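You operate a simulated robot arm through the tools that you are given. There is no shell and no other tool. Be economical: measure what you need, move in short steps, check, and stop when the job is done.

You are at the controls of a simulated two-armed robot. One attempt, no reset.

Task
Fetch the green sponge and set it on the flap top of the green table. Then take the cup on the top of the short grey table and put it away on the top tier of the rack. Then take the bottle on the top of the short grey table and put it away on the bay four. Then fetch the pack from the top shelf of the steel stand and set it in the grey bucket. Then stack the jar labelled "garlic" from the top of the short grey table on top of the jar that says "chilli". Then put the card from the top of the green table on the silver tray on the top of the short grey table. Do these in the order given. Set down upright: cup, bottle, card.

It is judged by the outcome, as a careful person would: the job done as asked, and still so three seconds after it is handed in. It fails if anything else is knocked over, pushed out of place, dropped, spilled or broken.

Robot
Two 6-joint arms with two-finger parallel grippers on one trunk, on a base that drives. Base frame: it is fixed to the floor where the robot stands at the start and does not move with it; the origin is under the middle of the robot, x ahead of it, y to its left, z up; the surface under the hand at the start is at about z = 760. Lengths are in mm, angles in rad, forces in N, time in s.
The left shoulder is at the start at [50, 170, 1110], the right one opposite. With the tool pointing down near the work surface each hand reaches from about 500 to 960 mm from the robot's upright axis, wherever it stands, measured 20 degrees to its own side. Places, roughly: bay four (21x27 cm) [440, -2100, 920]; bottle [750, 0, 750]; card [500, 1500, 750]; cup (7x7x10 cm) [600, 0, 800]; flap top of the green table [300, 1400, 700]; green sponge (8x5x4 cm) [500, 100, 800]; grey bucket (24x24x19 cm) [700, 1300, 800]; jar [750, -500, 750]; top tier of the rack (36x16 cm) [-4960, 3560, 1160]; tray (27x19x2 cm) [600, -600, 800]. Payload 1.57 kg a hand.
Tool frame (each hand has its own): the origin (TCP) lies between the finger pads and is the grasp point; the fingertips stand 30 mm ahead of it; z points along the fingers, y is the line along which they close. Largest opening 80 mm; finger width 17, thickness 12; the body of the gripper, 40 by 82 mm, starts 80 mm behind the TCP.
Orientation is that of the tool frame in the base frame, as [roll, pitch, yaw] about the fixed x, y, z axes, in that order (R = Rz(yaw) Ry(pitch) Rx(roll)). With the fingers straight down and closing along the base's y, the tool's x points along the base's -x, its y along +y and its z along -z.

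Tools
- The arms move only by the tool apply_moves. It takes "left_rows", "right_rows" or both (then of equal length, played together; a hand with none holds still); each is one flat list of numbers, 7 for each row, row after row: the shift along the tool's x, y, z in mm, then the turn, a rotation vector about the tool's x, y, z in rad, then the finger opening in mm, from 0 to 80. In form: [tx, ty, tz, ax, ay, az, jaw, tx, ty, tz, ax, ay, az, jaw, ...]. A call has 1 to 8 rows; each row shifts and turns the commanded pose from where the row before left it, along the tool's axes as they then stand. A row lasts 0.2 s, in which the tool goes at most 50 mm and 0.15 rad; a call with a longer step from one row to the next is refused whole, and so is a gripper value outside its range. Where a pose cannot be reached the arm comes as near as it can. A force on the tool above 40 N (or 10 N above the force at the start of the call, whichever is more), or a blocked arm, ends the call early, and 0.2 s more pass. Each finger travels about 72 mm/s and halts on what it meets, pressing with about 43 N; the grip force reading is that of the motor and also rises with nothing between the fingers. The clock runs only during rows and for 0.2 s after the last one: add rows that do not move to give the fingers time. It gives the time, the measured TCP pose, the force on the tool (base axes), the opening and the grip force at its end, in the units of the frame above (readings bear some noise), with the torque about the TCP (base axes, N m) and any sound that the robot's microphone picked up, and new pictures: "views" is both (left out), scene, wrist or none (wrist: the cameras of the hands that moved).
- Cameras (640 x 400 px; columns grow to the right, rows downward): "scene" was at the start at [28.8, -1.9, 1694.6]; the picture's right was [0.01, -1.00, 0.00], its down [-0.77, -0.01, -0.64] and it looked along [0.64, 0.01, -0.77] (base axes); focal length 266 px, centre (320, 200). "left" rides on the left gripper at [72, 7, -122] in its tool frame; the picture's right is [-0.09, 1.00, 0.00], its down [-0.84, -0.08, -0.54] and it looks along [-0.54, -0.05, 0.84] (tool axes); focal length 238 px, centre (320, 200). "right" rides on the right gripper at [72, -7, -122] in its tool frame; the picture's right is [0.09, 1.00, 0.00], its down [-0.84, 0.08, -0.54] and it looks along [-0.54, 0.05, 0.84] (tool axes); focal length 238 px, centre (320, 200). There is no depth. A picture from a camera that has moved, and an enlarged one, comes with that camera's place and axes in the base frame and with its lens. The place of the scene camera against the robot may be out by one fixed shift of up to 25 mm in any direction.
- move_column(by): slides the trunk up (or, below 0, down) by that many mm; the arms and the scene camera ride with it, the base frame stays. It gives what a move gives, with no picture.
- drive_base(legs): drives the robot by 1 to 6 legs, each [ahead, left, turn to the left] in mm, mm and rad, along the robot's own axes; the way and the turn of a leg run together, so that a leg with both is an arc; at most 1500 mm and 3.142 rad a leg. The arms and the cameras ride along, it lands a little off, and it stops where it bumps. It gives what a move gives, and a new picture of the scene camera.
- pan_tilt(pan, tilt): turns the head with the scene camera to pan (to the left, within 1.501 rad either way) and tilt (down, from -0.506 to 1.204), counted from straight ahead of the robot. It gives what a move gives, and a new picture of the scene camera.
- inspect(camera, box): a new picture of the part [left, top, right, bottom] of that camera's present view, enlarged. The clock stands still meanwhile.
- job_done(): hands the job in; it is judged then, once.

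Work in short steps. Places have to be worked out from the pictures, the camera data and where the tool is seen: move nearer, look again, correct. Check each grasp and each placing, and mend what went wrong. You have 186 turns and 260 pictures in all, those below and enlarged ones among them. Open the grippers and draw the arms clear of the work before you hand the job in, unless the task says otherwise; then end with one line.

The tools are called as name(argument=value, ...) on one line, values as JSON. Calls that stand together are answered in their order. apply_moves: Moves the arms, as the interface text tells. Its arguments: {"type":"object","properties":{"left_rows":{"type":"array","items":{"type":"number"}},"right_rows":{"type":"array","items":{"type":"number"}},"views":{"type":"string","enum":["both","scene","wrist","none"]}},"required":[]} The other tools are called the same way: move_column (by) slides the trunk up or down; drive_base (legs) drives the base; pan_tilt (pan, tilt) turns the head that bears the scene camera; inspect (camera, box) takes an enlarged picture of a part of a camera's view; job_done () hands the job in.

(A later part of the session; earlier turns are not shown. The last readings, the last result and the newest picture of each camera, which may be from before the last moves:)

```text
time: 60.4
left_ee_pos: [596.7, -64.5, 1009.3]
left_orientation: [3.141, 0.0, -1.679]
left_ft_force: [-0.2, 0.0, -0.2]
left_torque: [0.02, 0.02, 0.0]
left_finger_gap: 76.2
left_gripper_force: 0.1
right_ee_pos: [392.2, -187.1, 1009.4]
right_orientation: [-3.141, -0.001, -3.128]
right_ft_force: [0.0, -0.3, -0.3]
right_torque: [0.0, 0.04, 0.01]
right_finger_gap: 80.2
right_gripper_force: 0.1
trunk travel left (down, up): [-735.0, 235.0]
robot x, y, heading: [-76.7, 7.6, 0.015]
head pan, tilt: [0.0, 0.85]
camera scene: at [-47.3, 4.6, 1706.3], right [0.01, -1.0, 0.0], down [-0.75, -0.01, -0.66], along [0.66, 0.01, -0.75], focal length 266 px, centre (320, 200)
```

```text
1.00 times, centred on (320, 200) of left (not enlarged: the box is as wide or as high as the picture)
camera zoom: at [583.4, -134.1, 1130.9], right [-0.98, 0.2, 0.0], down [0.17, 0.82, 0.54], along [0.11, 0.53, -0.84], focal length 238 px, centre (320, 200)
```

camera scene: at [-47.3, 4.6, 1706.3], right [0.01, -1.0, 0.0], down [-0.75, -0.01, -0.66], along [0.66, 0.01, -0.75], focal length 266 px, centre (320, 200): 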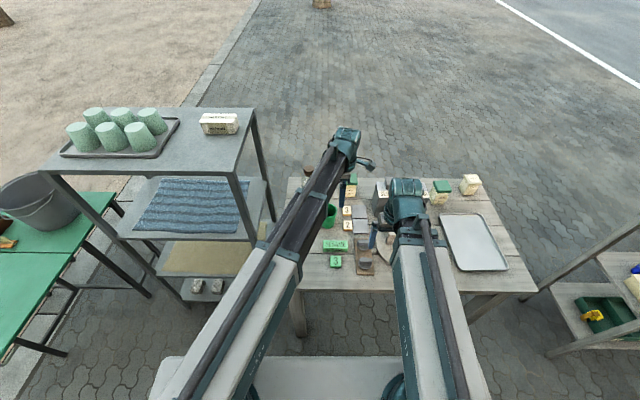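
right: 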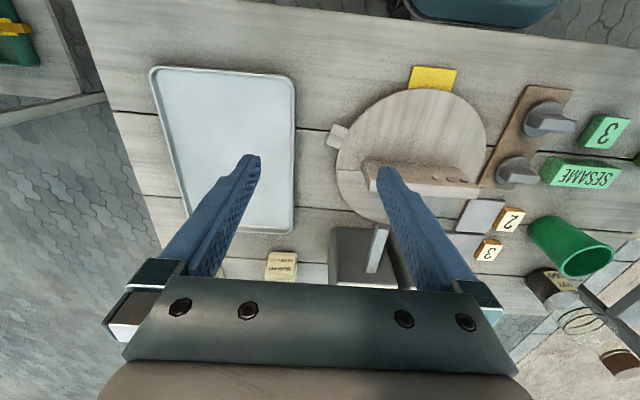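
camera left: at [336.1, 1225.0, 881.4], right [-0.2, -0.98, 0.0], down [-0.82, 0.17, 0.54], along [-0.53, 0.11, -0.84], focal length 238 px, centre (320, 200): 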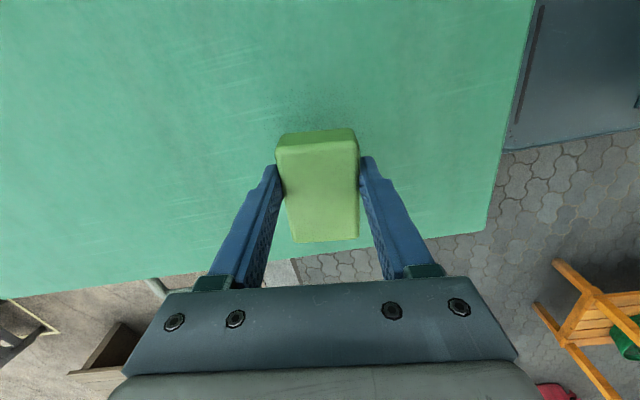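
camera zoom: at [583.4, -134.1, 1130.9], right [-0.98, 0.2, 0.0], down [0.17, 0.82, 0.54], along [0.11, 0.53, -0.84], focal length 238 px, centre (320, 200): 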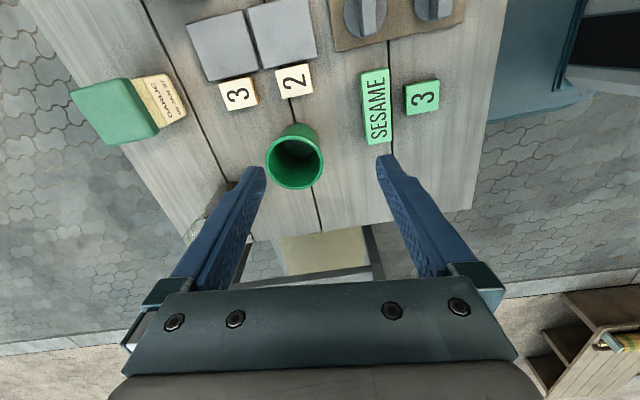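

The cup is at about (630, −20). I swing the right hand clear to the right and move the left hand above the cup.

apply_moves(left_rows=[-15, -8, 0, 0, 0, 0, 80, -15, -8, 0, 0, 0, 0, 80, -15, -8, 0, 0, 0, 0, 80, 0, 0, 0, 0, 0, 0, 80, 0, 0, 0, 0, 0, 0, 80, 0, 0, 0, 0, 0, 0, 80, 0, 0, 0, 0, 0, 0, 80], right_rows=[0, -40, 0, 0, 0, 0, 80, 0, -40, 0, 0, 0, 0, 80, 5, -40, 0, 0, 0, 0, 80, 5, -40, 0, 0, 0, 0, 80, 5, -40, 0, 0, 0, 0, 80, 10, -40, 0, 0, 0, 0, 80, 10, -40, 0, 0, 0, 0, 80], views="none")

move_column(by=-80)

inspect(camera="left", box=[0, 0, 640, 400])

```text
time: 62.0
left_ee_pos: [623.7, -19.6, 1009.8]
left_orientation: [3.141, -0.002, -1.678]
left_ft_force: [0.1, 0.1, 0.9]
left_torque: [-0.01, 0.01, 0.01]
left_finger_gap: 80.0
left_gripper_force: 0.1
right_ee_pos: [362.9, -466.7, 1009.0]
right_orientation: [-3.14, 0.001, -3.126]
right_ft_force: [-0.8, 0.4, 0.0]
right_torque: [-0.01, -0.01, -0.02]
right_finger_gap: 80.1
right_gripper_force: 0.1
trunk travel left (down, up): [-735.0, 235.0]
robot x, y, heading: [-80.1, 9.0, 0.013]
head pan, tilt: [0.0, 0.85]
```

```text
time: 63.1
left_ee_pos: [624.0, -22.5, 929.5]
left_orientation: [3.141, 0.0, -1.678]
left_ft_force: [0.9, 0.6, -0.3]
left_torque: [0.0, 0.01, 0.03]
left_finger_gap: 79.9
left_gripper_force: 0.1
right_ee_pos: [362.1, -466.6, 929.9]
right_orientation: [3.141, 0.0, -3.129]
right_ft_force: [-0.7, 0.7, -0.3]
right_torque: [0.02, 0.0, 0.01]
right_finger_gap: 79.7
right_gripper_force: 0.0
trunk travel left (down, up): [-655.0, 315.0]
robot x, y, heading: [-76.2, 10.0, 0.013]
head pan, tilt: [0.0, 0.85]
```

```text
1.00 times, centred on (320, 200) of left (not enlarged: the box is as wide or as high as the picture)
camera zoom: at [611.4, -91.7, 1051.5], right [-0.98, 0.2, 0.0], down [0.17, 0.82, 0.54], along [0.11, 0.53, -0.84], focal length 238 px, centre (320, 200)
```

zoom: 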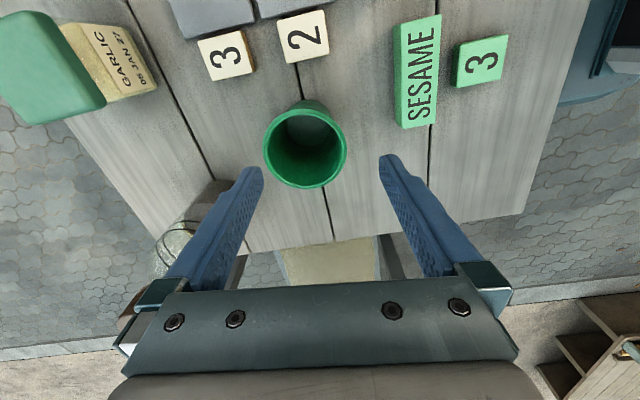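

Rim centre is about (637, −28), rim about 68 mm wide. I correct by 13 mm and lower 55, then look again; the bottle stays about 40 mm clear of the outer finger.

apply_moves(left_rows=[6, -13, 0, 0, 0, 0, 80, 0, 0, 0, 0, 0, 0, 80], views="none")

move_column(by=-30)

inspect(camera="left", box=[0, 0, 640, 400])

```text
time: 63.7
left_ee_pos: [637.1, -29.1, 930.3]
left_orientation: [3.141, 0.0, -1.68]
left_ft_force: [0.0, 0.0, 0.0]
left_torque: [0.01, 0.0, 0.02]
left_finger_gap: 79.7
left_gripper_force: 0.0
right_ee_pos: [362.7, -467.2, 930.4]
right_orientation: [3.141, 0.0, -3.13]
right_ft_force: [0.1, 0.5, 0.2]
right_torque: [0.0, -0.02, 0.02]
right_finger_gap: 80.2
right_gripper_force: 0.0
trunk travel left (down, up): [-655.0, 315.0]
robot x, y, heading: [-78.1, 6.4, 0.012]
head pan, tilt: [0.0, 0.85]
```

```text
time: 64.5
left_ee_pos: [638.1, -28.6, 900.4]
left_orientation: [-3.141, -0.001, -1.679]
left_ft_force: [0.1, 0.6, 0.2]
left_torque: [-0.01, 0.01, -0.02]
left_finger_gap: 80.2
left_gripper_force: 0.1
right_ee_pos: [361.7, -466.4, 899.5]
right_orientation: [-3.141, 0.001, -3.129]
right_ft_force: [0.3, -0.5, 0.2]
right_torque: [0.01, -0.01, -0.01]
right_finger_gap: 79.9
right_gripper_force: 0.1
trunk travel left (down, up): [-625.0, 345.0]
robot x, y, heading: [-77.9, 9.4, 0.012]
head pan, tilt: [0.0, 0.85]
```

```text
1.00 times, centred on (320, 200) of left (not enlarged: the box is as wide or as high as the picture)
camera zoom: at [624.0, -99.1, 1021.4], right [-0.98, 0.2, 0.0], down [0.17, 0.82, 0.54], along [0.11, 0.53, -0.84], focal length 238 px, centre (320, 200)
```

zoom: 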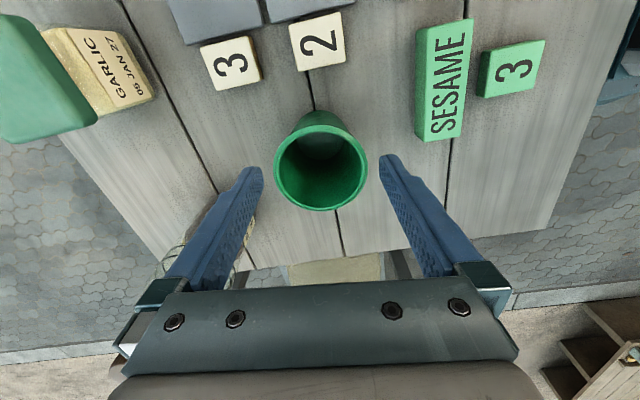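

Centred now. I lower to TCP z≈824 and close gently.

move_column(by=-76)

apply_moves(left_rows=[0, 0, 0, 0, 0, 0, 72, 0, 0, 0, 0, 0, 0, 64, 0, 0, 0, 0, 0, 0, 58, 0, 0, 0, 0, 0, 0, 56], views="wrist")

```text
time: 65.6
left_ee_pos: [637.8, -28.3, 823.6]
left_orientation: [3.141, -0.001, -1.68]
left_ft_force: [0.4, 0.0, 0.2]
left_torque: [0.0, -0.01, 0.02]
left_finger_gap: 79.9
left_gripper_force: 0.1
right_ee_pos: [361.4, -467.3, 824.3]
right_orientation: [3.141, -0.001, -3.129]
right_ft_force: [0.5, 0.2, -0.2]
right_torque: [-0.04, -0.01, 0.0]
right_finger_gap: 79.9
right_gripper_force: 0.1
trunk travel left (down, up): [-549.0, 421.0]
robot x, y, heading: [-79.6, 4.5, 0.01]
head pan, tilt: [0.0, 0.85]
```

```text
time: 66.6
left_ee_pos: [637.8, -28.8, 824.3]
left_orientation: [-3.141, 0.001, -1.679]
left_ft_force: [0.1, -0.5, 1.3]
left_torque: [0.02, 0.04, 0.03]
left_finger_gap: 69.6
left_gripper_force: 42.8
right_ee_pos: [360.9, -466.9, 823.7]
right_orientation: [-3.14, 0.0, -3.129]
right_ft_force: [-0.6, -0.1, 0.8]
right_torque: [-0.03, -0.04, 0.01]
right_finger_gap: 79.9
right_gripper_force: 0.1
trunk travel left (down, up): [-549.0, 421.0]
robot x, y, heading: [-77.4, 9.2, 0.009]
head pan, tilt: [0.0, 0.85]
camera left: at [624.1, -99.2, 945.4], right [-0.98, 0.2, 0.0], down [0.17, 0.82, 0.54], along [0.11, 0.53, -0.84], focal length 238 px, centre (320, 200)
```

left: 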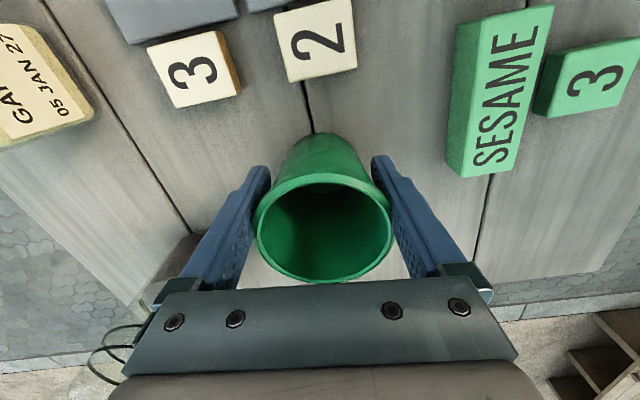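

Cup is held at 69.6 mm. I lift it 200 mm and verify.

move_column(by=200)

apply_moves(right_rows=[-20, 40, 0, 0, 0, 0, 80, -20, 40, 0, 0, 0, 0, 80, -20, 40, 0, 0, 0, 0, 80, -10, 40, 0, 0, 0, 0, 80, 0, 20, 0, 0, 0, 0, 80, 0, 0, 0, 0, 0, 0, 60], left_rows=[-20, 20, 0, 0, 0, 0, 56, -20, 20, 0, 0, 0, 0, 56, -20, 10, 0, 0, 0, 0, 56, -20, 10, 0, 0, 0, 0, 56, 0, 0, 0, 0, 0, 0, 56, 0, 0, 0, 0, 0, 0, 56], views="both")

```text
time: 68.8
left_ee_pos: [638.5, -29.2, 1024.6]
left_orientation: [-3.141, 0.0, -1.677]
left_ft_force: [0.3, 0.0, -0.7]
left_torque: [-0.01, -0.04, 0.01]
left_finger_gap: 69.6
left_gripper_force: 43.1
right_ee_pos: [362.3, -466.2, 1024.1]
right_orientation: [-3.141, -0.001, -3.129]
right_ft_force: [-0.4, 0.4, -0.2]
right_torque: [-0.03, -0.01, -0.01]
right_finger_gap: 80.1
right_gripper_force: 0.0
trunk travel left (down, up): [-749.0, 221.0]
robot x, y, heading: [-78.9, 6.9, 0.015]
head pan, tilt: [0.0, 0.85]
```

```text
time: 70.2
left_ee_pos: [585.5, 57.4, 1023.3]
left_orientation: [3.141, 0.0, -1.68]
left_ft_force: [0.4, 0.3, -0.9]
left_torque: [0.0, 0.02, 0.0]
left_finger_gap: 69.3
left_gripper_force: 43.0
right_ee_pos: [429.2, -284.8, 1024.0]
right_orientation: [3.141, 0.0, -3.128]
right_ft_force: [0.3, -0.3, 0.3]
right_torque: [-0.01, -0.03, 0.0]
right_finger_gap: 60.2
right_gripper_force: 0.1
trunk travel left (down, up): [-749.0, 221.0]
robot x, y, heading: [-78.8, 9.0, 0.018]
head pan, tilt: [0.0, 0.85]
camera scene: at [-48.2, 4.6, 1720.3], right [0.01, -1.0, 0.0], down [-0.75, -0.01, -0.66], along [0.66, 0.01, -0.75], focal length 266 px, centre (320, 200)
camera right: at [356.2, -292.2, 1145.4], right [-0.1, 0.99, 0.0], down [0.84, 0.09, 0.54], along [0.54, 0.06, -0.84], focal length 238 px, centre (320, 200)
camera left: at [571.7, -13.5, 1145.4], right [-0.98, 0.2, 0.0], down [0.17, 0.82, 0.54], along [0.11, 0.53, -0.84], focal length 238 px, centre (320, 200)
```

scene: 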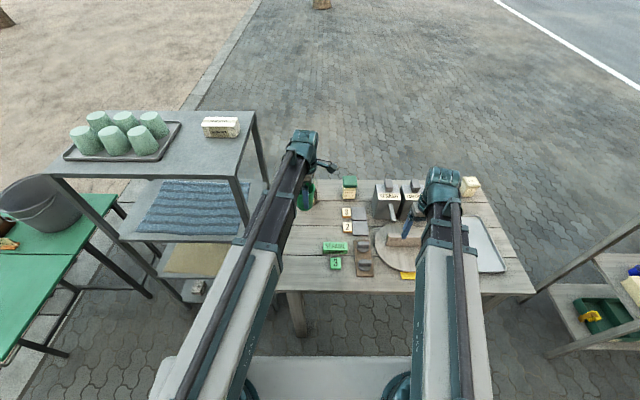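
right: 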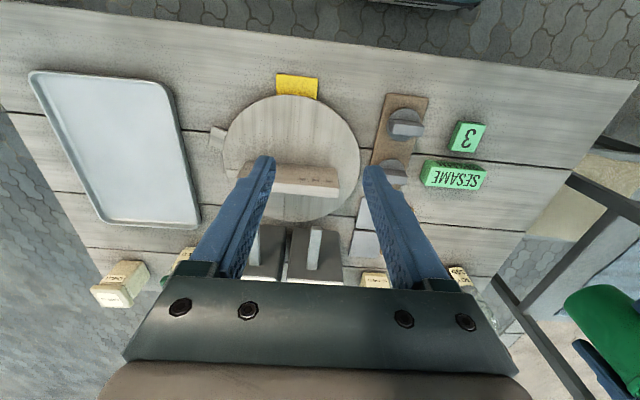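
left: 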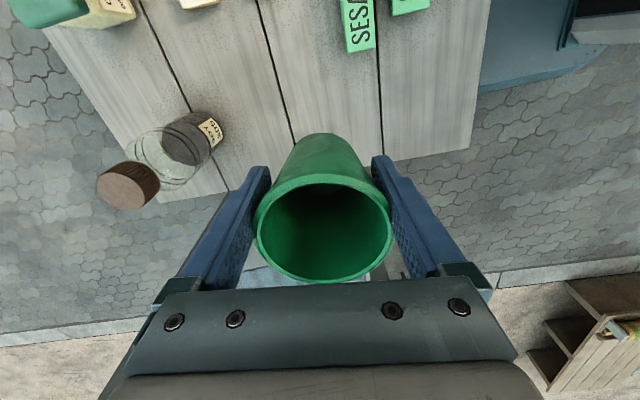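

The cup is held upright and clear. The rack lies far behind-left, so I back off, turn, and drive along the paved strip, stopping to look.

drive_base(legs=[[-320, 0, 0], [0, 0, 1.571], [700, 0, 0], [0, 0, 1.571], [1200, 0, 0], [0, 0, -0.94]])

pan_tilt(pan=0, tilt=0.35)

```text
time: 91.4
left_ee_pos: [-2017.2, 1190.5, 1023.4]
left_orientation: [-3.141, 0.0, 0.53]
left_ft_force: [0.5, -0.4, 0.1]
left_torque: [-0.02, 0.04, -0.03]
left_finger_gap: 68.6
left_gripper_force: 43.2
right_ee_pos: [-1649.5, 1267.3, 1022.9]
right_orientation: [-3.141, -0.001, -0.919]
right_ft_force: [-0.8, 0.4, -0.6]
right_torque: [0.0, -0.03, 0.01]
right_finger_gap: 59.9
right_gripper_force: 0.1
trunk travel left (down, up): [-749.0, 221.0]
robot x, y, heading: [-1579.4, 682.6, 2.224]
head pan, tilt: [0.0, 0.85]
camera scene: at [-1613.4, 713.8, 1720.3], right [0.8, 0.61, 0.0], down [0.46, -0.6, -0.66], along [-0.4, 0.52, -0.75], focal length 266 px, centre (320, 200)
```

scene: 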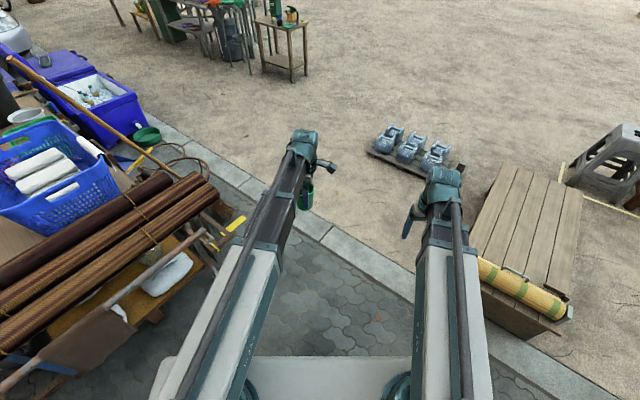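

```text
time: 92.3
left_ee_pos: [-2017.9, 1189.9, 1024.4]
left_orientation: [-3.141, 0.001, 0.53]
left_ft_force: [0.6, -0.4, -1.1]
left_torque: [0.0, -0.02, -0.03]
left_finger_gap: 68.9
left_gripper_force: 43.0
right_ee_pos: [-1648.6, 1267.2, 1024.2]
right_orientation: [-3.142, -0.001, -0.918]
right_ft_force: [0.2, 0.0, -0.9]
right_torque: [-0.03, 0.03, 0.01]
right_finger_gap: 59.9
right_gripper_force: 0.1
trunk travel left (down, up): [-749.0, 221.0]
robot x, y, heading: [-1580.8, 687.7, 2.226]
head pan, tilt: [0.0, 0.351]
camera scene: at [-1622.6, 725.7, 1763.9], right [0.8, 0.61, 0.0], down [0.21, -0.27, -0.94], along [-0.57, 0.75, -0.34], focal length 266 px, centre (320, 200)
```

scene: 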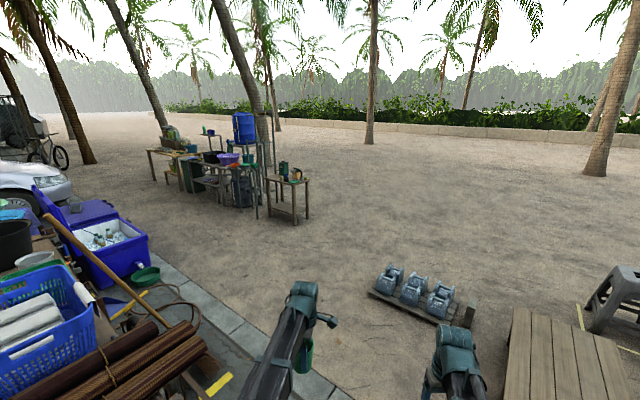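

The way ahead is open sand, with the rack cluster beyond. I drive on and look again.

drive_base(legs=[[1400, 0, 0], [0, 0, 0.2], [600, 0, 0]])

inspect(camera="scene", box=[160, 60, 480, 260])

```text
time: 103.1
left_ee_pos: [-3427.4, 2600.0, 1023.3]
left_orientation: [-3.141, 0.001, 0.744]
left_ft_force: [-0.6, -0.1, -0.5]
left_torque: [0.01, 0.01, -0.01]
left_finger_gap: 68.6
left_gripper_force: 43.5
right_ee_pos: [-3084.1, 2755.1, 1023.6]
right_orientation: [-3.141, -0.001, -0.708]
right_ft_force: [-0.7, -0.2, -0.3]
right_torque: [-0.02, -0.03, -0.02]
right_finger_gap: 60.0
right_gripper_force: 0.0
trunk travel left (down, up): [-749.0, 221.0]
robot x, y, heading: [-2895.5, 2201.7, 2.433]
head pan, tilt: [0.0, 0.351]
camera scene: at [-2944.5, 2232.7, 1763.9], right [0.65, 0.76, 0.0], down [0.26, -0.22, -0.94], along [-0.71, 0.61, -0.34], focal length 266 px, centre (320, 200)
```

scene: 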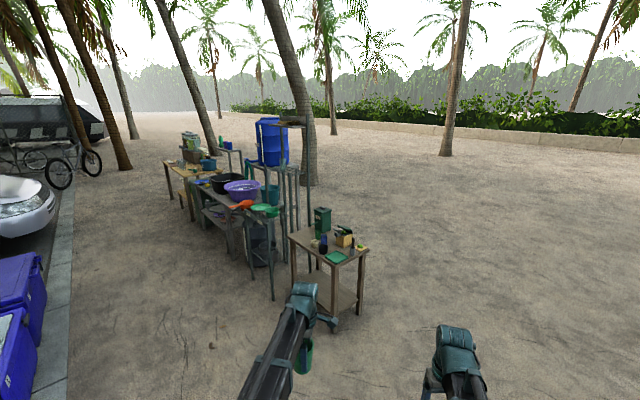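

```text
2.00 times, centred on (320, 160) of scene
camera zoom: at [-2944.5, 2232.7, 1763.9], right [0.65, 0.76, 0.0], down [0.26, -0.22, -0.94], along [-0.71, 0.61, -0.34], focal length 533 px, centre (320, 280)
```

zoom: 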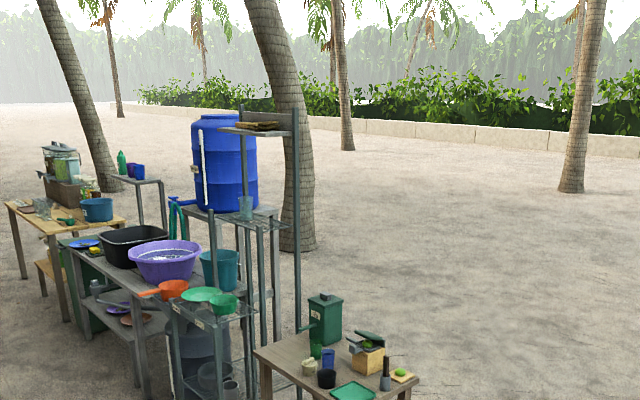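

The rack is the metal frame with a glass on its upper tier. I zoom in more.

inspect(camera="scene", box=[220, 100, 340, 300])

inspect(camera="scene", box=[230, 105, 320, 185])

```text
2.00 times, centred on (280, 200) of scene
camera zoom: at [-2944.5, 2232.7, 1763.9], right [0.65, 0.76, 0.0], down [0.26, -0.22, -0.94], along [-0.71, 0.61, -0.34], focal length 533 px, centre (400, 200)
```

zoom: 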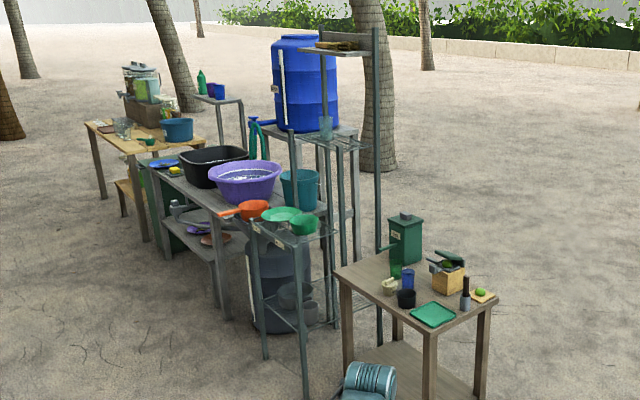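

```text
5.00 times, centred on (275, 145) of scene
camera zoom: at [-2944.5, 2232.7, 1763.9], right [0.65, 0.76, 0.0], down [0.26, -0.22, -0.94], along [-0.71, 0.61, -0.34], focal length 1332 px, centre (545, 475)
```

zoom: 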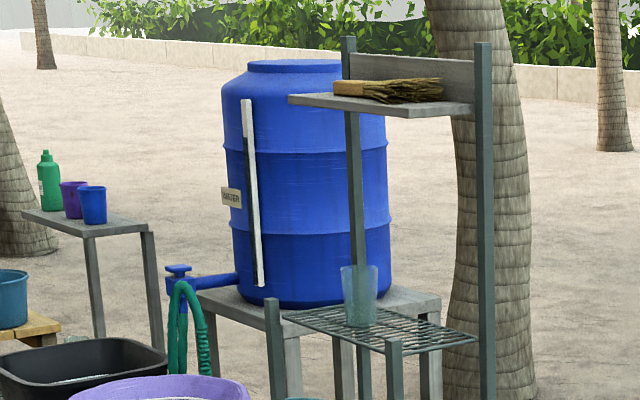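

The wire tier with the glass (z≈1160) is the top tier; a brush shelf sits above it. I drive round to view the rack from the front side.

drive_base(legs=[[0, 0, 0.7], [1300, 0, 0], [0, 0, -1.2]])

inspect(camera="scene", box=[160, 60, 480, 260])

```text
time: 114.5
left_ee_pos: [-4469.6, 2816.7, 1023.4]
left_orientation: [-3.141, 0.001, 0.24]
left_ft_force: [0.7, 0.2, -1.4]
left_torque: [0.01, 0.0, -0.01]
left_finger_gap: 68.3
left_gripper_force: 43.2
right_ee_pos: [-4092.7, 2784.6, 1023.1]
right_orientation: [3.141, 0.002, -1.211]
right_ft_force: [0.2, 0.1, -0.3]
right_torque: [0.02, 0.0, -0.01]
right_finger_gap: 60.2
right_gripper_force: 0.1
trunk travel left (down, up): [-749.0, 221.0]
robot x, y, heading: [-4198.0, 2209.6, 1.934]
head pan, tilt: [0.0, 0.351]
camera scene: at [-4223.4, 2255.8, 1764.0], right [0.94, 0.35, 0.0], down [0.12, -0.32, -0.94], along [-0.33, 0.88, -0.34], focal length 266 px, centre (320, 200)
```

scene: 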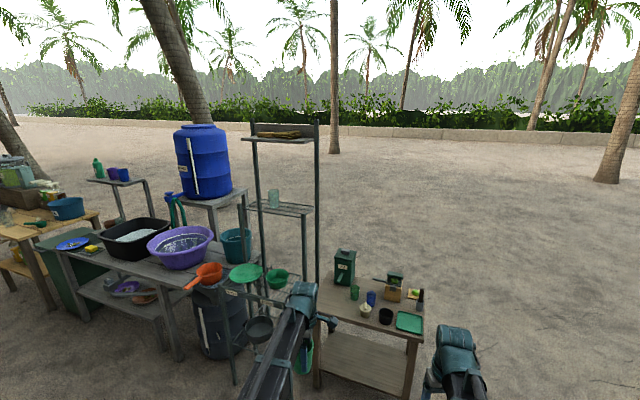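

```text
2.00 times, centred on (320, 160) of scene
camera zoom: at [-4223.4, 2255.8, 1764.0], right [0.94, 0.35, 0.0], down [0.12, -0.32, -0.94], along [-0.33, 0.88, -0.34], focal length 533 px, centre (320, 280)
```

zoom: 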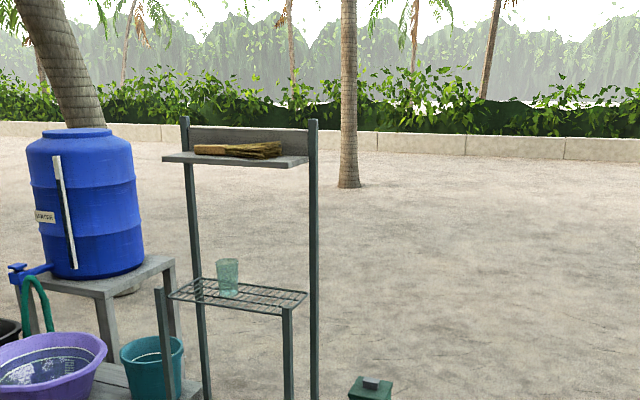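

The rack faces −y; its wire tier has a glass on the left half and free space on the right (target about (−4865, 3560)). I raise the trunk, square up to heading 90° and approach.

move_column(by=212)

drive_base(legs=[[0, 0, -0.363], [0, 632, 0], [400, 0, 0]])

inspect(camera="left", box=[0, 0, 640, 400])

```text
time: 116.8
left_ee_pos: [-4468.9, 2816.3, 1234.4]
left_orientation: [-3.141, 0.001, 0.239]
left_ft_force: [0.4, 0.2, -0.4]
left_torque: [-0.01, -0.03, -0.03]
left_finger_gap: 68.3
left_gripper_force: 43.6
right_ee_pos: [-4093.4, 2785.4, 1236.1]
right_orientation: [3.141, 0.001, -1.211]
right_ft_force: [-0.9, 0.4, 0.1]
right_torque: [0.0, -0.02, 0.01]
right_finger_gap: 59.9
right_gripper_force: 0.0
trunk travel left (down, up): [-961.0, 9.0]
robot x, y, heading: [-4196.0, 2210.4, 1.932]
head pan, tilt: [0.0, 0.351]
```

```text
time: 123.5
left_ee_pos: [-4857.1, 3275.9, 1235.3]
left_orientation: [3.141, 0.001, -0.137]
left_ft_force: [-0.5, 0.6, -0.7]
left_torque: [-0.02, -0.01, 0.0]
left_finger_gap: 68.2
left_gripper_force: 42.7
right_ee_pos: [-4519.3, 3109.4, 1235.0]
right_orientation: [-3.141, -0.001, -1.588]
right_ft_force: [0.3, -0.5, 0.2]
right_torque: [-0.04, 0.0, 0.0]
right_finger_gap: 60.3
right_gripper_force: 0.0
trunk travel left (down, up): [-961.0, 9.0]
robot x, y, heading: [-4824.9, 2610.6, 1.55]
head pan, tilt: [0.0, 0.351]
camera scene: at [-4833.3, 2662.1, 1975.9], right [1.0, -0.02, 0.0], down [-0.01, -0.34, -0.94], along [0.02, 0.94, -0.34], focal length 266 px, centre (320, 200)
```

scene: 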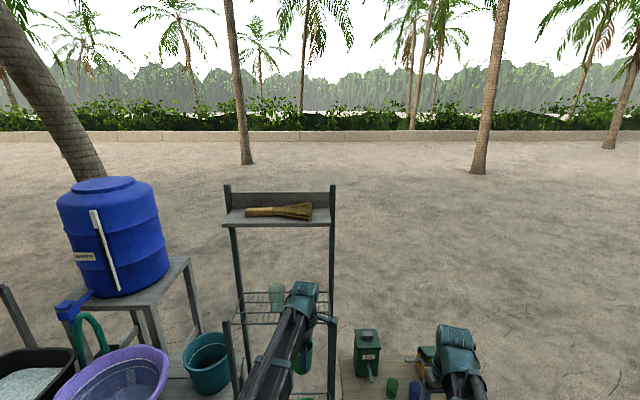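

```text
1.00 times, centred on (320, 200) of left (not enlarged: the box is as wide or as high as the picture)
camera zoom: at [-4785.6, 3259.9, 1356.9], right [-0.23, -0.97, 0.0], down [-0.82, 0.19, 0.54], along [-0.53, 0.12, -0.84], focal length 238 px, centre (320, 200)
```

zoom: 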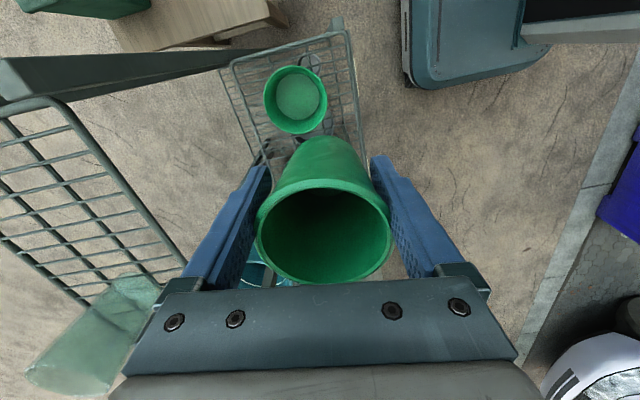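

The tier's front edge is at y≈3478, its right end at x≈−4770, and the glass at x≈−5010, so the target is about (−4868, 3558). I raise to the maximum and drive 100 mm forward.

move_column(by=9)

drive_base(legs=[[100, 0, 0.02]])

inspect(camera="left", box=[0, 0, 640, 400])

```text
time: 124.1
left_ee_pos: [-4856.2, 3275.4, 1244.8]
left_orientation: [3.141, 0.001, -0.135]
left_ft_force: [0.2, -0.2, -0.3]
left_torque: [0.0, 0.01, 0.0]
left_finger_gap: 67.8
left_gripper_force: 42.4
right_ee_pos: [-4518.8, 3108.7, 1244.7]
right_orientation: [3.14, 0.0, -1.587]
right_ft_force: [-0.7, -0.6, -0.1]
right_torque: [0.0, 0.02, 0.06]
right_finger_gap: 59.8
right_gripper_force: 0.1
trunk travel left (down, up): [-970.0, 0.0]
robot x, y, heading: [-4830.4, 2613.8, 1.557]
head pan, tilt: [0.0, 0.351]
```

```text
time: 125.2
left_ee_pos: [-4867.3, 3374.1, 1243.7]
left_orientation: [-3.141, 0.0, -0.118]
left_ft_force: [-0.1, -0.1, -1.5]
left_torque: [-0.07, -0.03, 0.02]
left_finger_gap: 68.0
left_gripper_force: 43.3
right_ee_pos: [-4526.6, 3214.2, 1243.9]
right_orientation: [3.14, 0.0, -1.569]
right_ft_force: [-0.4, 1.3, 0.0]
right_torque: [-0.05, 0.01, -0.01]
right_finger_gap: 59.7
right_gripper_force: 0.0
trunk travel left (down, up): [-970.0, 0.0]
robot x, y, heading: [-4827.2, 2709.4, 1.574]
head pan, tilt: [0.0, 0.351]
camera scene: at [-4833.7, 2760.5, 1984.8], right [1.0, 0.0, 0.0], down [0.0, -0.34, -0.94], along [0.0, 0.94, -0.34], focal length 266 px, centre (320, 200)
```

scene: 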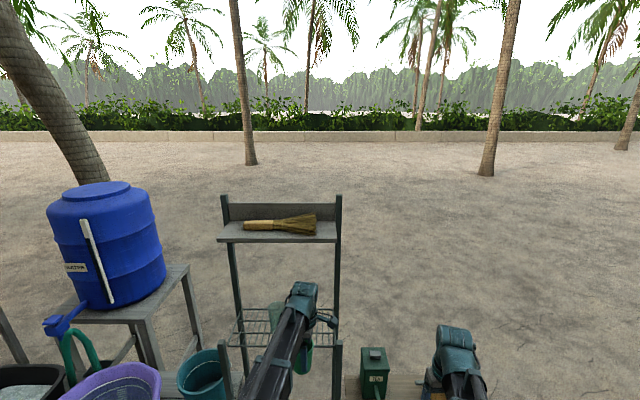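

```text
1.00 times, centred on (320, 200) of left (not enlarged: the box is as wide or as high as the picture)
camera zoom: at [-4796.7, 3358.6, 1365.5], right [-0.21, -0.98, 0.0], down [-0.82, 0.18, 0.54], along [-0.53, 0.11, -0.84], focal length 238 px, centre (320, 200)
```

zoom: 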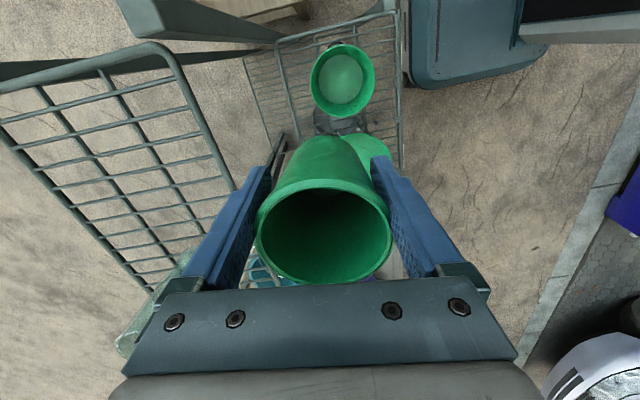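

I slide the cup over the tier by 171 mm in y, watching for force.

apply_moves(left_rows=[-4, -34, 0, 0, 0, 0, 56, -4, -34, 0, 0, 0, 0, 56, -4, -34, 0, 0, 0, 0, 56, -4, -34, 0, 0, 0, 0, 56, -4, -34, 0, 0, 0, 0, 56, 0, 0, 0, 0, 0, 0, 56], views="both")

```text
time: 126.6
left_ee_pos: [-4867.9, 3544.4, 1244.7]
left_orientation: [-3.141, 0.001, -0.119]
left_ft_force: [-0.8, -0.2, -1.2]
left_torque: [0.02, -0.01, 0.01]
left_finger_gap: 67.8
left_gripper_force: 42.6
right_ee_pos: [-4527.4, 3212.1, 1246.3]
right_orientation: [3.141, 0.001, -1.568]
right_ft_force: [-0.9, 0.3, 0.3]
right_torque: [0.02, 0.01, 0.02]
right_finger_gap: 59.9
right_gripper_force: 0.2
trunk travel left (down, up): [-970.0, 0.0]
robot x, y, heading: [-4827.4, 2706.3, 1.573]
head pan, tilt: [0.0, 0.351]
camera scene: at [-4833.6, 2757.8, 1984.9], right [1.0, 0.0, 0.0], down [0.0, -0.34, -0.94], along [0.0, 0.94, -0.34], focal length 266 px, centre (320, 200)
camera left: at [-4796.3, 3528.5, 1366.5], right [-0.21, -0.98, 0.0], down [-0.82, 0.18, 0.54], along [-0.53, 0.11, -0.84], focal length 238 px, centre (320, 200)
```

scene: 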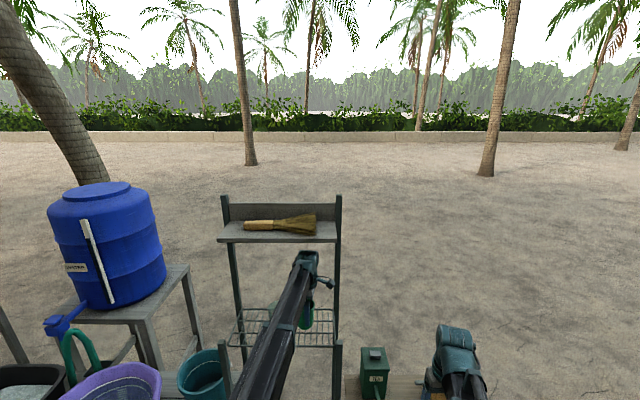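
left: 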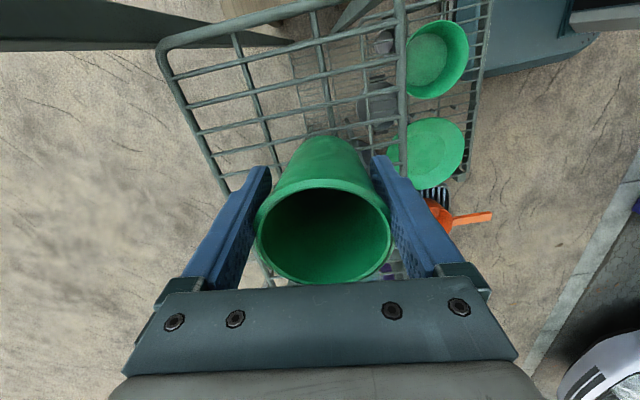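

The cup is over the free part of the tier. I lower to contact in small steps.

move_column(by=-12)

move_column(by=-4)

move_column(by=-3)

```text
time: 127.2
left_ee_pos: [-4867.6, 3543.5, 1232.5]
left_orientation: [3.141, 0.0, -0.12]
left_ft_force: [0.4, -0.1, -0.2]
left_torque: [0.03, 0.01, 0.0]
left_finger_gap: 68.2
left_gripper_force: 42.8
right_ee_pos: [-4528.0, 3212.8, 1232.3]
right_orientation: [3.141, 0.0, -1.569]
right_ft_force: [0.4, 0.2, -0.1]
right_torque: [-0.03, -0.01, -0.03]
right_finger_gap: 60.1
right_gripper_force: 0.1
trunk travel left (down, up): [-958.0, 12.0]
robot x, y, heading: [-4824.3, 2709.3, 1.573]
head pan, tilt: [0.0, 0.351]
```

```text
time: 127.8
left_ee_pos: [-4867.7, 3544.2, 1229.8]
left_orientation: [3.141, 0.001, -0.118]
left_ft_force: [-0.6, -0.2, -0.4]
left_torque: [-0.01, 0.0, -0.02]
left_finger_gap: 68.1
left_gripper_force: 42.9
right_ee_pos: [-4527.7, 3212.0, 1228.8]
right_orientation: [3.141, -0.001, -1.569]
right_ft_force: [0.4, -0.6, -0.8]
right_torque: [0.01, -0.01, 0.02]
right_finger_gap: 60.1
right_gripper_force: 0.0
trunk travel left (down, up): [-954.0, 16.0]
robot x, y, heading: [-4823.7, 2708.4, 1.577]
head pan, tilt: [0.0, 0.351]
```

```text
time: 128.3
left_ee_pos: [-4868.4, 3543.5, 1226.9]
left_orientation: [-3.141, 0.001, -0.117]
left_ft_force: [-0.5, 0.9, -0.2]
left_torque: [0.01, 0.0, -0.02]
left_finger_gap: 68.0
left_gripper_force: 42.9
right_ee_pos: [-4528.2, 3211.8, 1225.4]
right_orientation: [-3.141, -0.002, -1.569]
right_ft_force: [0.0, -1.0, -0.6]
right_torque: [-0.01, -0.02, 0.01]
right_finger_gap: 60.0
right_gripper_force: 0.1
trunk travel left (down, up): [-951.0, 19.0]
robot x, y, heading: [-4825.8, 2705.6, 1.573]
head pan, tilt: [0.0, 0.351]
```

move_column(by=-3)

move_column(by=-3)

inspect(camera="left", box=[200, 60, 440, 260])

```text
time: 128.8
left_ee_pos: [-4867.7, 3542.3, 1223.4]
left_orientation: [-3.14, 0.002, -0.118]
left_ft_force: [-0.3, 3.2, 14.9]
left_torque: [0.58, 0.15, -0.07]
left_finger_gap: 67.9
left_gripper_force: 43.3
right_ee_pos: [-4527.1, 3211.8, 1222.8]
right_orientation: [-3.141, 0.002, -1.57]
right_ft_force: [0.1, 0.3, 0.4]
right_torque: [-0.02, 0.01, 0.02]
right_finger_gap: 60.0
right_gripper_force: 0.0
trunk travel left (down, up): [-948.0, 22.0]
robot x, y, heading: [-4825.2, 2706.9, 1.57]
head pan, tilt: [0.0, 0.351]
```

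```text
time: 129.3
left_ee_pos: [-4867.8, 3540.3, 1222.7]
left_orientation: [-3.141, 0.004, -0.119]
left_ft_force: [-0.4, -0.6, 31.7]
left_torque: [0.18, 0.09, 0.12]
left_finger_gap: 68.4
left_gripper_force: 43.2
right_ee_pos: [-4528.1, 3208.7, 1221.0]
right_orientation: [3.142, 0.002, -1.569]
right_ft_force: [-0.1, 0.2, -0.1]
right_torque: [-0.01, -0.01, 0.0]
right_finger_gap: 60.0
right_gripper_force: 0.2
trunk travel left (down, up): [-945.0, 25.0]
robot x, y, heading: [-4825.6, 2709.0, 1.573]
head pan, tilt: [0.0, 0.351]
```

```text
2.00 times, centred on (320, 160) of left
camera zoom: at [-4796.3, 3525.9, 1343.3], right [-0.21, -0.98, 0.0], down [-0.82, 0.17, 0.54], along [-0.53, 0.11, -0.84], focal length 477 px, centre (320, 280)
```

zoom: 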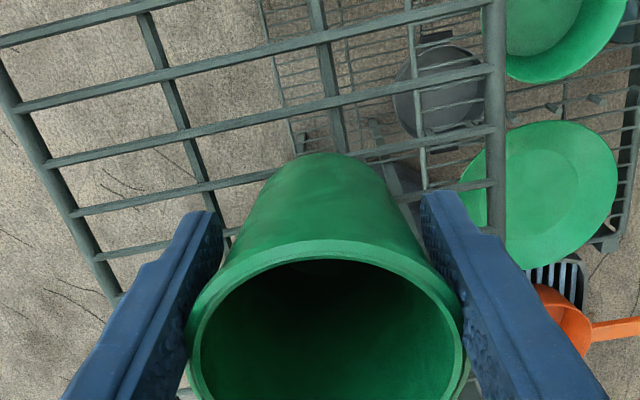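

Cup is on the wires with 32 N pressing. I ease up 3 mm, then open.

move_column(by=3)

apply_moves(left_rows=[0, 0, 0, 0, 0, 0, 68, 0, 0, 0, 0, 0, 0, 72, 0, 0, 0, 0, 0, 0, 80, 0, 0, 0, 0, 0, 0, 80], views="wrist")

```text
time: 129.8
left_ee_pos: [-4867.7, 3543.6, 1221.6]
left_orientation: [3.142, -0.001, -0.119]
left_ft_force: [-0.1, -0.3, -0.6]
left_torque: [0.0, 0.02, 0.03]
left_finger_gap: 68.4
left_gripper_force: 42.5
right_ee_pos: [-4527.1, 3212.1, 1222.8]
right_orientation: [-3.14, 0.0, -1.569]
right_ft_force: [-0.4, 0.7, -0.1]
right_torque: [-0.01, 0.03, -0.02]
right_finger_gap: 60.0
right_gripper_force: 0.0
trunk travel left (down, up): [-948.0, 22.0]
robot x, y, heading: [-4824.3, 2705.4, 1.575]
head pan, tilt: [0.0, 0.351]
```

```text
time: 130.8
left_ee_pos: [-4867.7, 3543.6, 1222.5]
left_orientation: [-3.141, 0.001, -0.116]
left_ft_force: [-0.7, -1.2, -0.4]
left_torque: [0.02, 0.01, -0.04]
left_finger_gap: 80.1
left_gripper_force: 0.0
right_ee_pos: [-4527.4, 3212.1, 1222.8]
right_orientation: [-3.141, 0.0, -1.569]
right_ft_force: [0.2, 0.8, -0.1]
right_torque: [0.01, 0.02, 0.0]
right_finger_gap: 59.7
right_gripper_force: 0.1
trunk travel left (down, up): [-948.0, 22.0]
robot x, y, heading: [-4823.4, 2709.6, 1.574]
head pan, tilt: [0.0, 0.351]
camera left: at [-4796.2, 3528.8, 1344.2], right [-0.21, -0.98, 0.0], down [-0.82, 0.18, 0.54], along [-0.53, 0.11, -0.84], focal length 238 px, centre (320, 200)
```

left: 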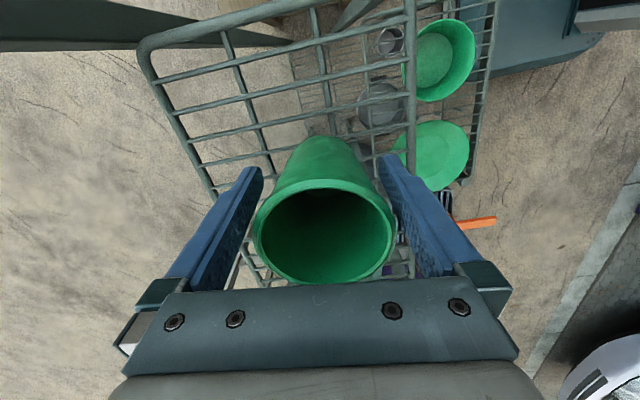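

Released; the cup stands. The trunk can only rise 22 mm, so I'll withdraw the open fingers sideways along tool x (away from the glass) after rising.

move_column(by=22)

apply_moves(left_rows=[0, 2, 0, 0, 0, 0, 80, 10, 0, 0, 0, 0, 0, 80, 15, 0, 0, 0, 0, 0, 80, 15, 0, 0, 0, 0, 0, 80, 0, 0, 0, 0, 0, 0, 80], views="wrist")

```text
time: 131.5
left_ee_pos: [-4867.2, 3543.5, 1245.1]
left_orientation: [-3.141, 0.0, -0.118]
left_ft_force: [1.2, 1.2, 0.5]
left_torque: [0.03, 0.01, -0.02]
left_finger_gap: 80.0
left_gripper_force: 0.1
right_ee_pos: [-4526.7, 3211.8, 1244.2]
right_orientation: [3.14, 0.0, -1.569]
right_ft_force: [0.2, 0.3, 0.5]
right_torque: [-0.03, -0.01, 0.0]
right_finger_gap: 60.3
right_gripper_force: 0.0
trunk travel left (down, up): [-970.0, 0.0]
robot x, y, heading: [-4825.5, 2706.7, 1.576]
head pan, tilt: [0.0, 0.351]
```

```text
time: 132.7
left_ee_pos: [-4828.9, 3536.5, 1245.6]
left_orientation: [-3.141, 0.0, -0.118]
left_ft_force: [0.2, 0.0, 1.1]
left_torque: [-0.03, 0.0, 0.02]
left_finger_gap: 80.0
left_gripper_force: 0.0
right_ee_pos: [-4527.3, 3212.1, 1244.6]
right_orientation: [3.141, 0.0, -1.569]
right_ft_force: [0.3, 0.0, -0.4]
right_torque: [0.0, -0.02, 0.01]
right_finger_gap: 60.2
right_gripper_force: 0.1
trunk travel left (down, up): [-970.0, 0.0]
robot x, y, heading: [-4827.4, 2705.4, 1.565]
head pan, tilt: [0.0, 0.351]
camera left: at [-4757.6, 3521.6, 1366.2], right [-0.21, -0.98, 0.0], down [-0.82, 0.18, 0.54], along [-0.53, 0.11, -0.84], focal length 238 px, centre (320, 200)
```

left: 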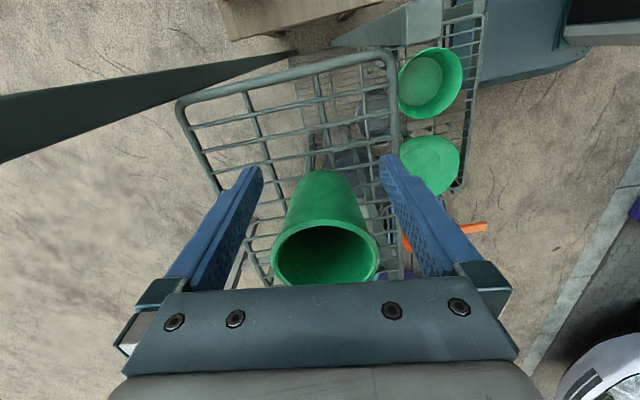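

Clean so far. I continue 35 mm further along x, then pull back toward the robot past the cup.

apply_moves(left_rows=[18, 0, 0, 0, 0, 0, 80, 17, 0, 0, 0, 0, 0, 80, 4, 34, 0, 0, 0, 0, 80, 4, 34, 0, 0, 0, 0, 80, 4, 34, 0, 0, 0, 0, 80, 4, 34, 0, 0, 0, 0, 80, 4, 34, 0, 0, 0, 0, 80], views="wrist")

```text
time: 134.3
left_ee_pos: [-4794.0, 3360.4, 1245.4]
left_orientation: [-3.139, 0.002, -0.119]
left_ft_force: [-1.1, -0.4, -0.4]
left_torque: [0.03, -0.03, 0.0]
left_finger_gap: 80.3
left_gripper_force: 0.1
right_ee_pos: [-4527.4, 3212.5, 1244.5]
right_orientation: [3.141, 0.003, -1.567]
right_ft_force: [0.0, -0.1, -0.3]
right_torque: [-0.01, 0.07, 0.01]
right_finger_gap: 60.2
right_gripper_force: 0.0
trunk travel left (down, up): [-970.0, 0.0]
robot x, y, heading: [-4823.9, 2709.8, 1.577]
head pan, tilt: [0.0, 0.351]
camera left: at [-4722.0, 3345.2, 1366.7], right [-0.21, -0.98, 0.0], down [-0.82, 0.18, 0.54], along [-0.53, 0.11, -0.84], focal length 238 px, centre (320, 200)
```

left: 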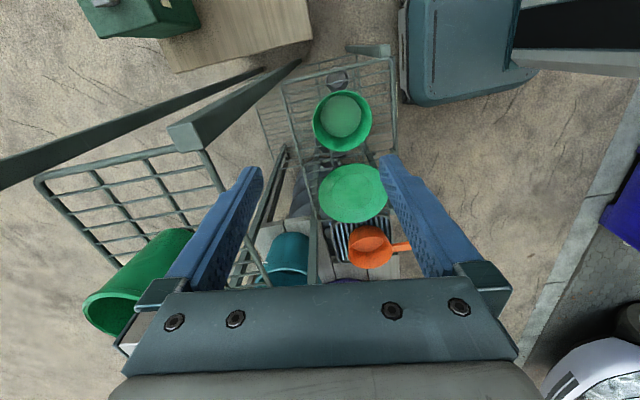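

The cup stands securely on the tier. I back away and retrace the route to the grey table with hands kept high.

drive_base(legs=[[-500, 0, 0], [0, -630, 0], [0, 0, -1.577], [1300, 0, 0], [0, 0, -0.71], [600, 0, 0]])

```text
time: 155.1
left_ee_pos: [-2004.8, 1358.6, 1243.4]
left_orientation: [-3.141, 0.0, -2.412]
left_ft_force: [0.1, -0.5, 0.2]
left_torque: [-0.02, -0.03, -0.02]
left_finger_gap: 79.8
left_gripper_force: 0.1
right_ee_pos: [-2292.7, 1257.8, 1245.7]
right_orientation: [3.141, 0.0, 2.421]
right_ft_force: [0.3, 0.6, -0.3]
right_torque: [0.02, -0.01, -0.04]
right_finger_gap: 59.9
right_gripper_force: 0.1
trunk travel left (down, up): [-970.0, 0.0]
robot x, y, heading: [-2472.5, 1813.6, -0.721]
head pan, tilt: [0.0, 0.351]
camera scene: at [-2441.6, 1776.6, 1984.8], right [-0.66, -0.75, 0.0], down [-0.26, 0.23, -0.94], along [0.71, -0.62, -0.34], focal length 266 px, centre (320, 200)
```

scene: 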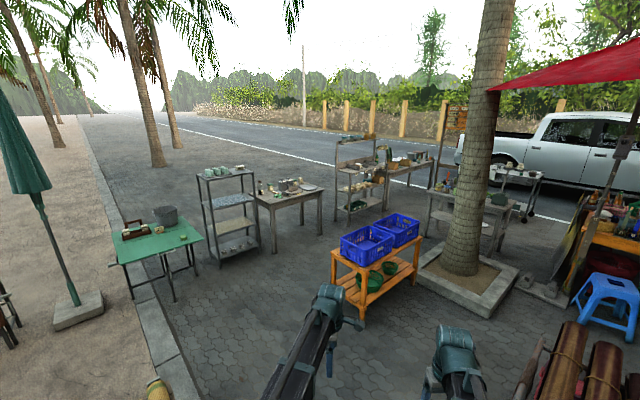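

I continue to the strip in front of the tables.

drive_base(legs=[[0, 0, -0.18], [1150, 0, 0], [0, 0, 0.9], [1350, 0, 0], [0, -880, 0]])

pan_tilt(pan=0, tilt=0.7)

```text
time: 174.6
left_ee_pos: [232.3, -16.5, 1244.6]
left_orientation: [-3.142, 0.001, -1.707]
left_ft_force: [0.8, -0.9, 0.6]
left_torque: [0.02, 0.0, -0.02]
left_finger_gap: 79.9
left_gripper_force: 0.1
right_ee_pos: [78.1, -279.9, 1245.0]
right_orientation: [3.141, 0.0, 3.126]
right_ft_force: [0.1, 0.2, 0.0]
right_torque: [0.0, -0.02, 0.0]
right_finger_gap: 60.0
right_gripper_force: 0.0
trunk travel left (down, up): [-970.0, 0.0]
robot x, y, heading: [-419.8, 25.9, -0.014]
head pan, tilt: [0.0, 0.351]
camera scene: at [-375.4, 22.4, 1984.9], right [-0.02, -1.0, 0.0], down [-0.34, 0.01, -0.94], along [0.94, -0.02, -0.34], focal length 266 px, centre (320, 200)
```

scene: 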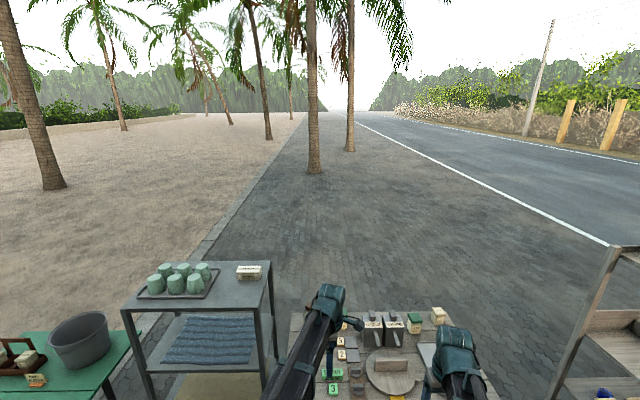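

```text
time: 175.4
left_ee_pos: [232.7, -16.5, 1244.1]
left_orientation: [3.141, 0.001, -1.707]
left_ft_force: [0.0, -0.3, -0.4]
left_torque: [-0.02, -0.02, -0.01]
left_finger_gap: 80.2
left_gripper_force: 0.1
right_ee_pos: [78.0, -279.8, 1245.3]
right_orientation: [3.142, 0.001, 3.126]
right_ft_force: [0.1, 0.5, 0.1]
right_torque: [0.0, 0.03, 0.0]
right_finger_gap: 60.1
right_gripper_force: 0.1
trunk travel left (down, up): [-970.0, 0.0]
robot x, y, heading: [-417.9, 24.2, -0.014]
head pan, tilt: [0.0, 0.7]
camera scene: at [-383.6, 23.2, 1953.5], right [-0.02, -1.0, 0.0], down [-0.64, 0.01, -0.77], along [0.77, -0.01, -0.64], focal length 266 px, centre (320, 200)
```

scene: 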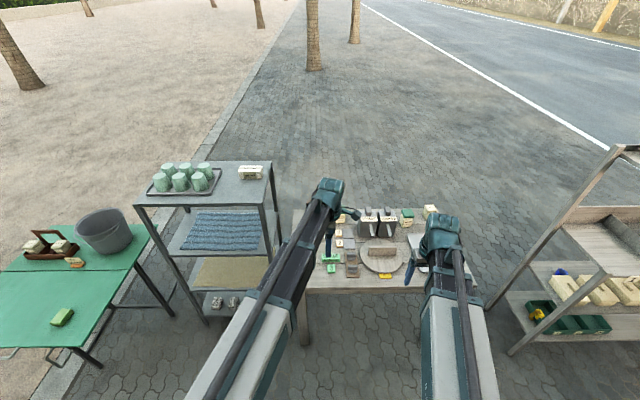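

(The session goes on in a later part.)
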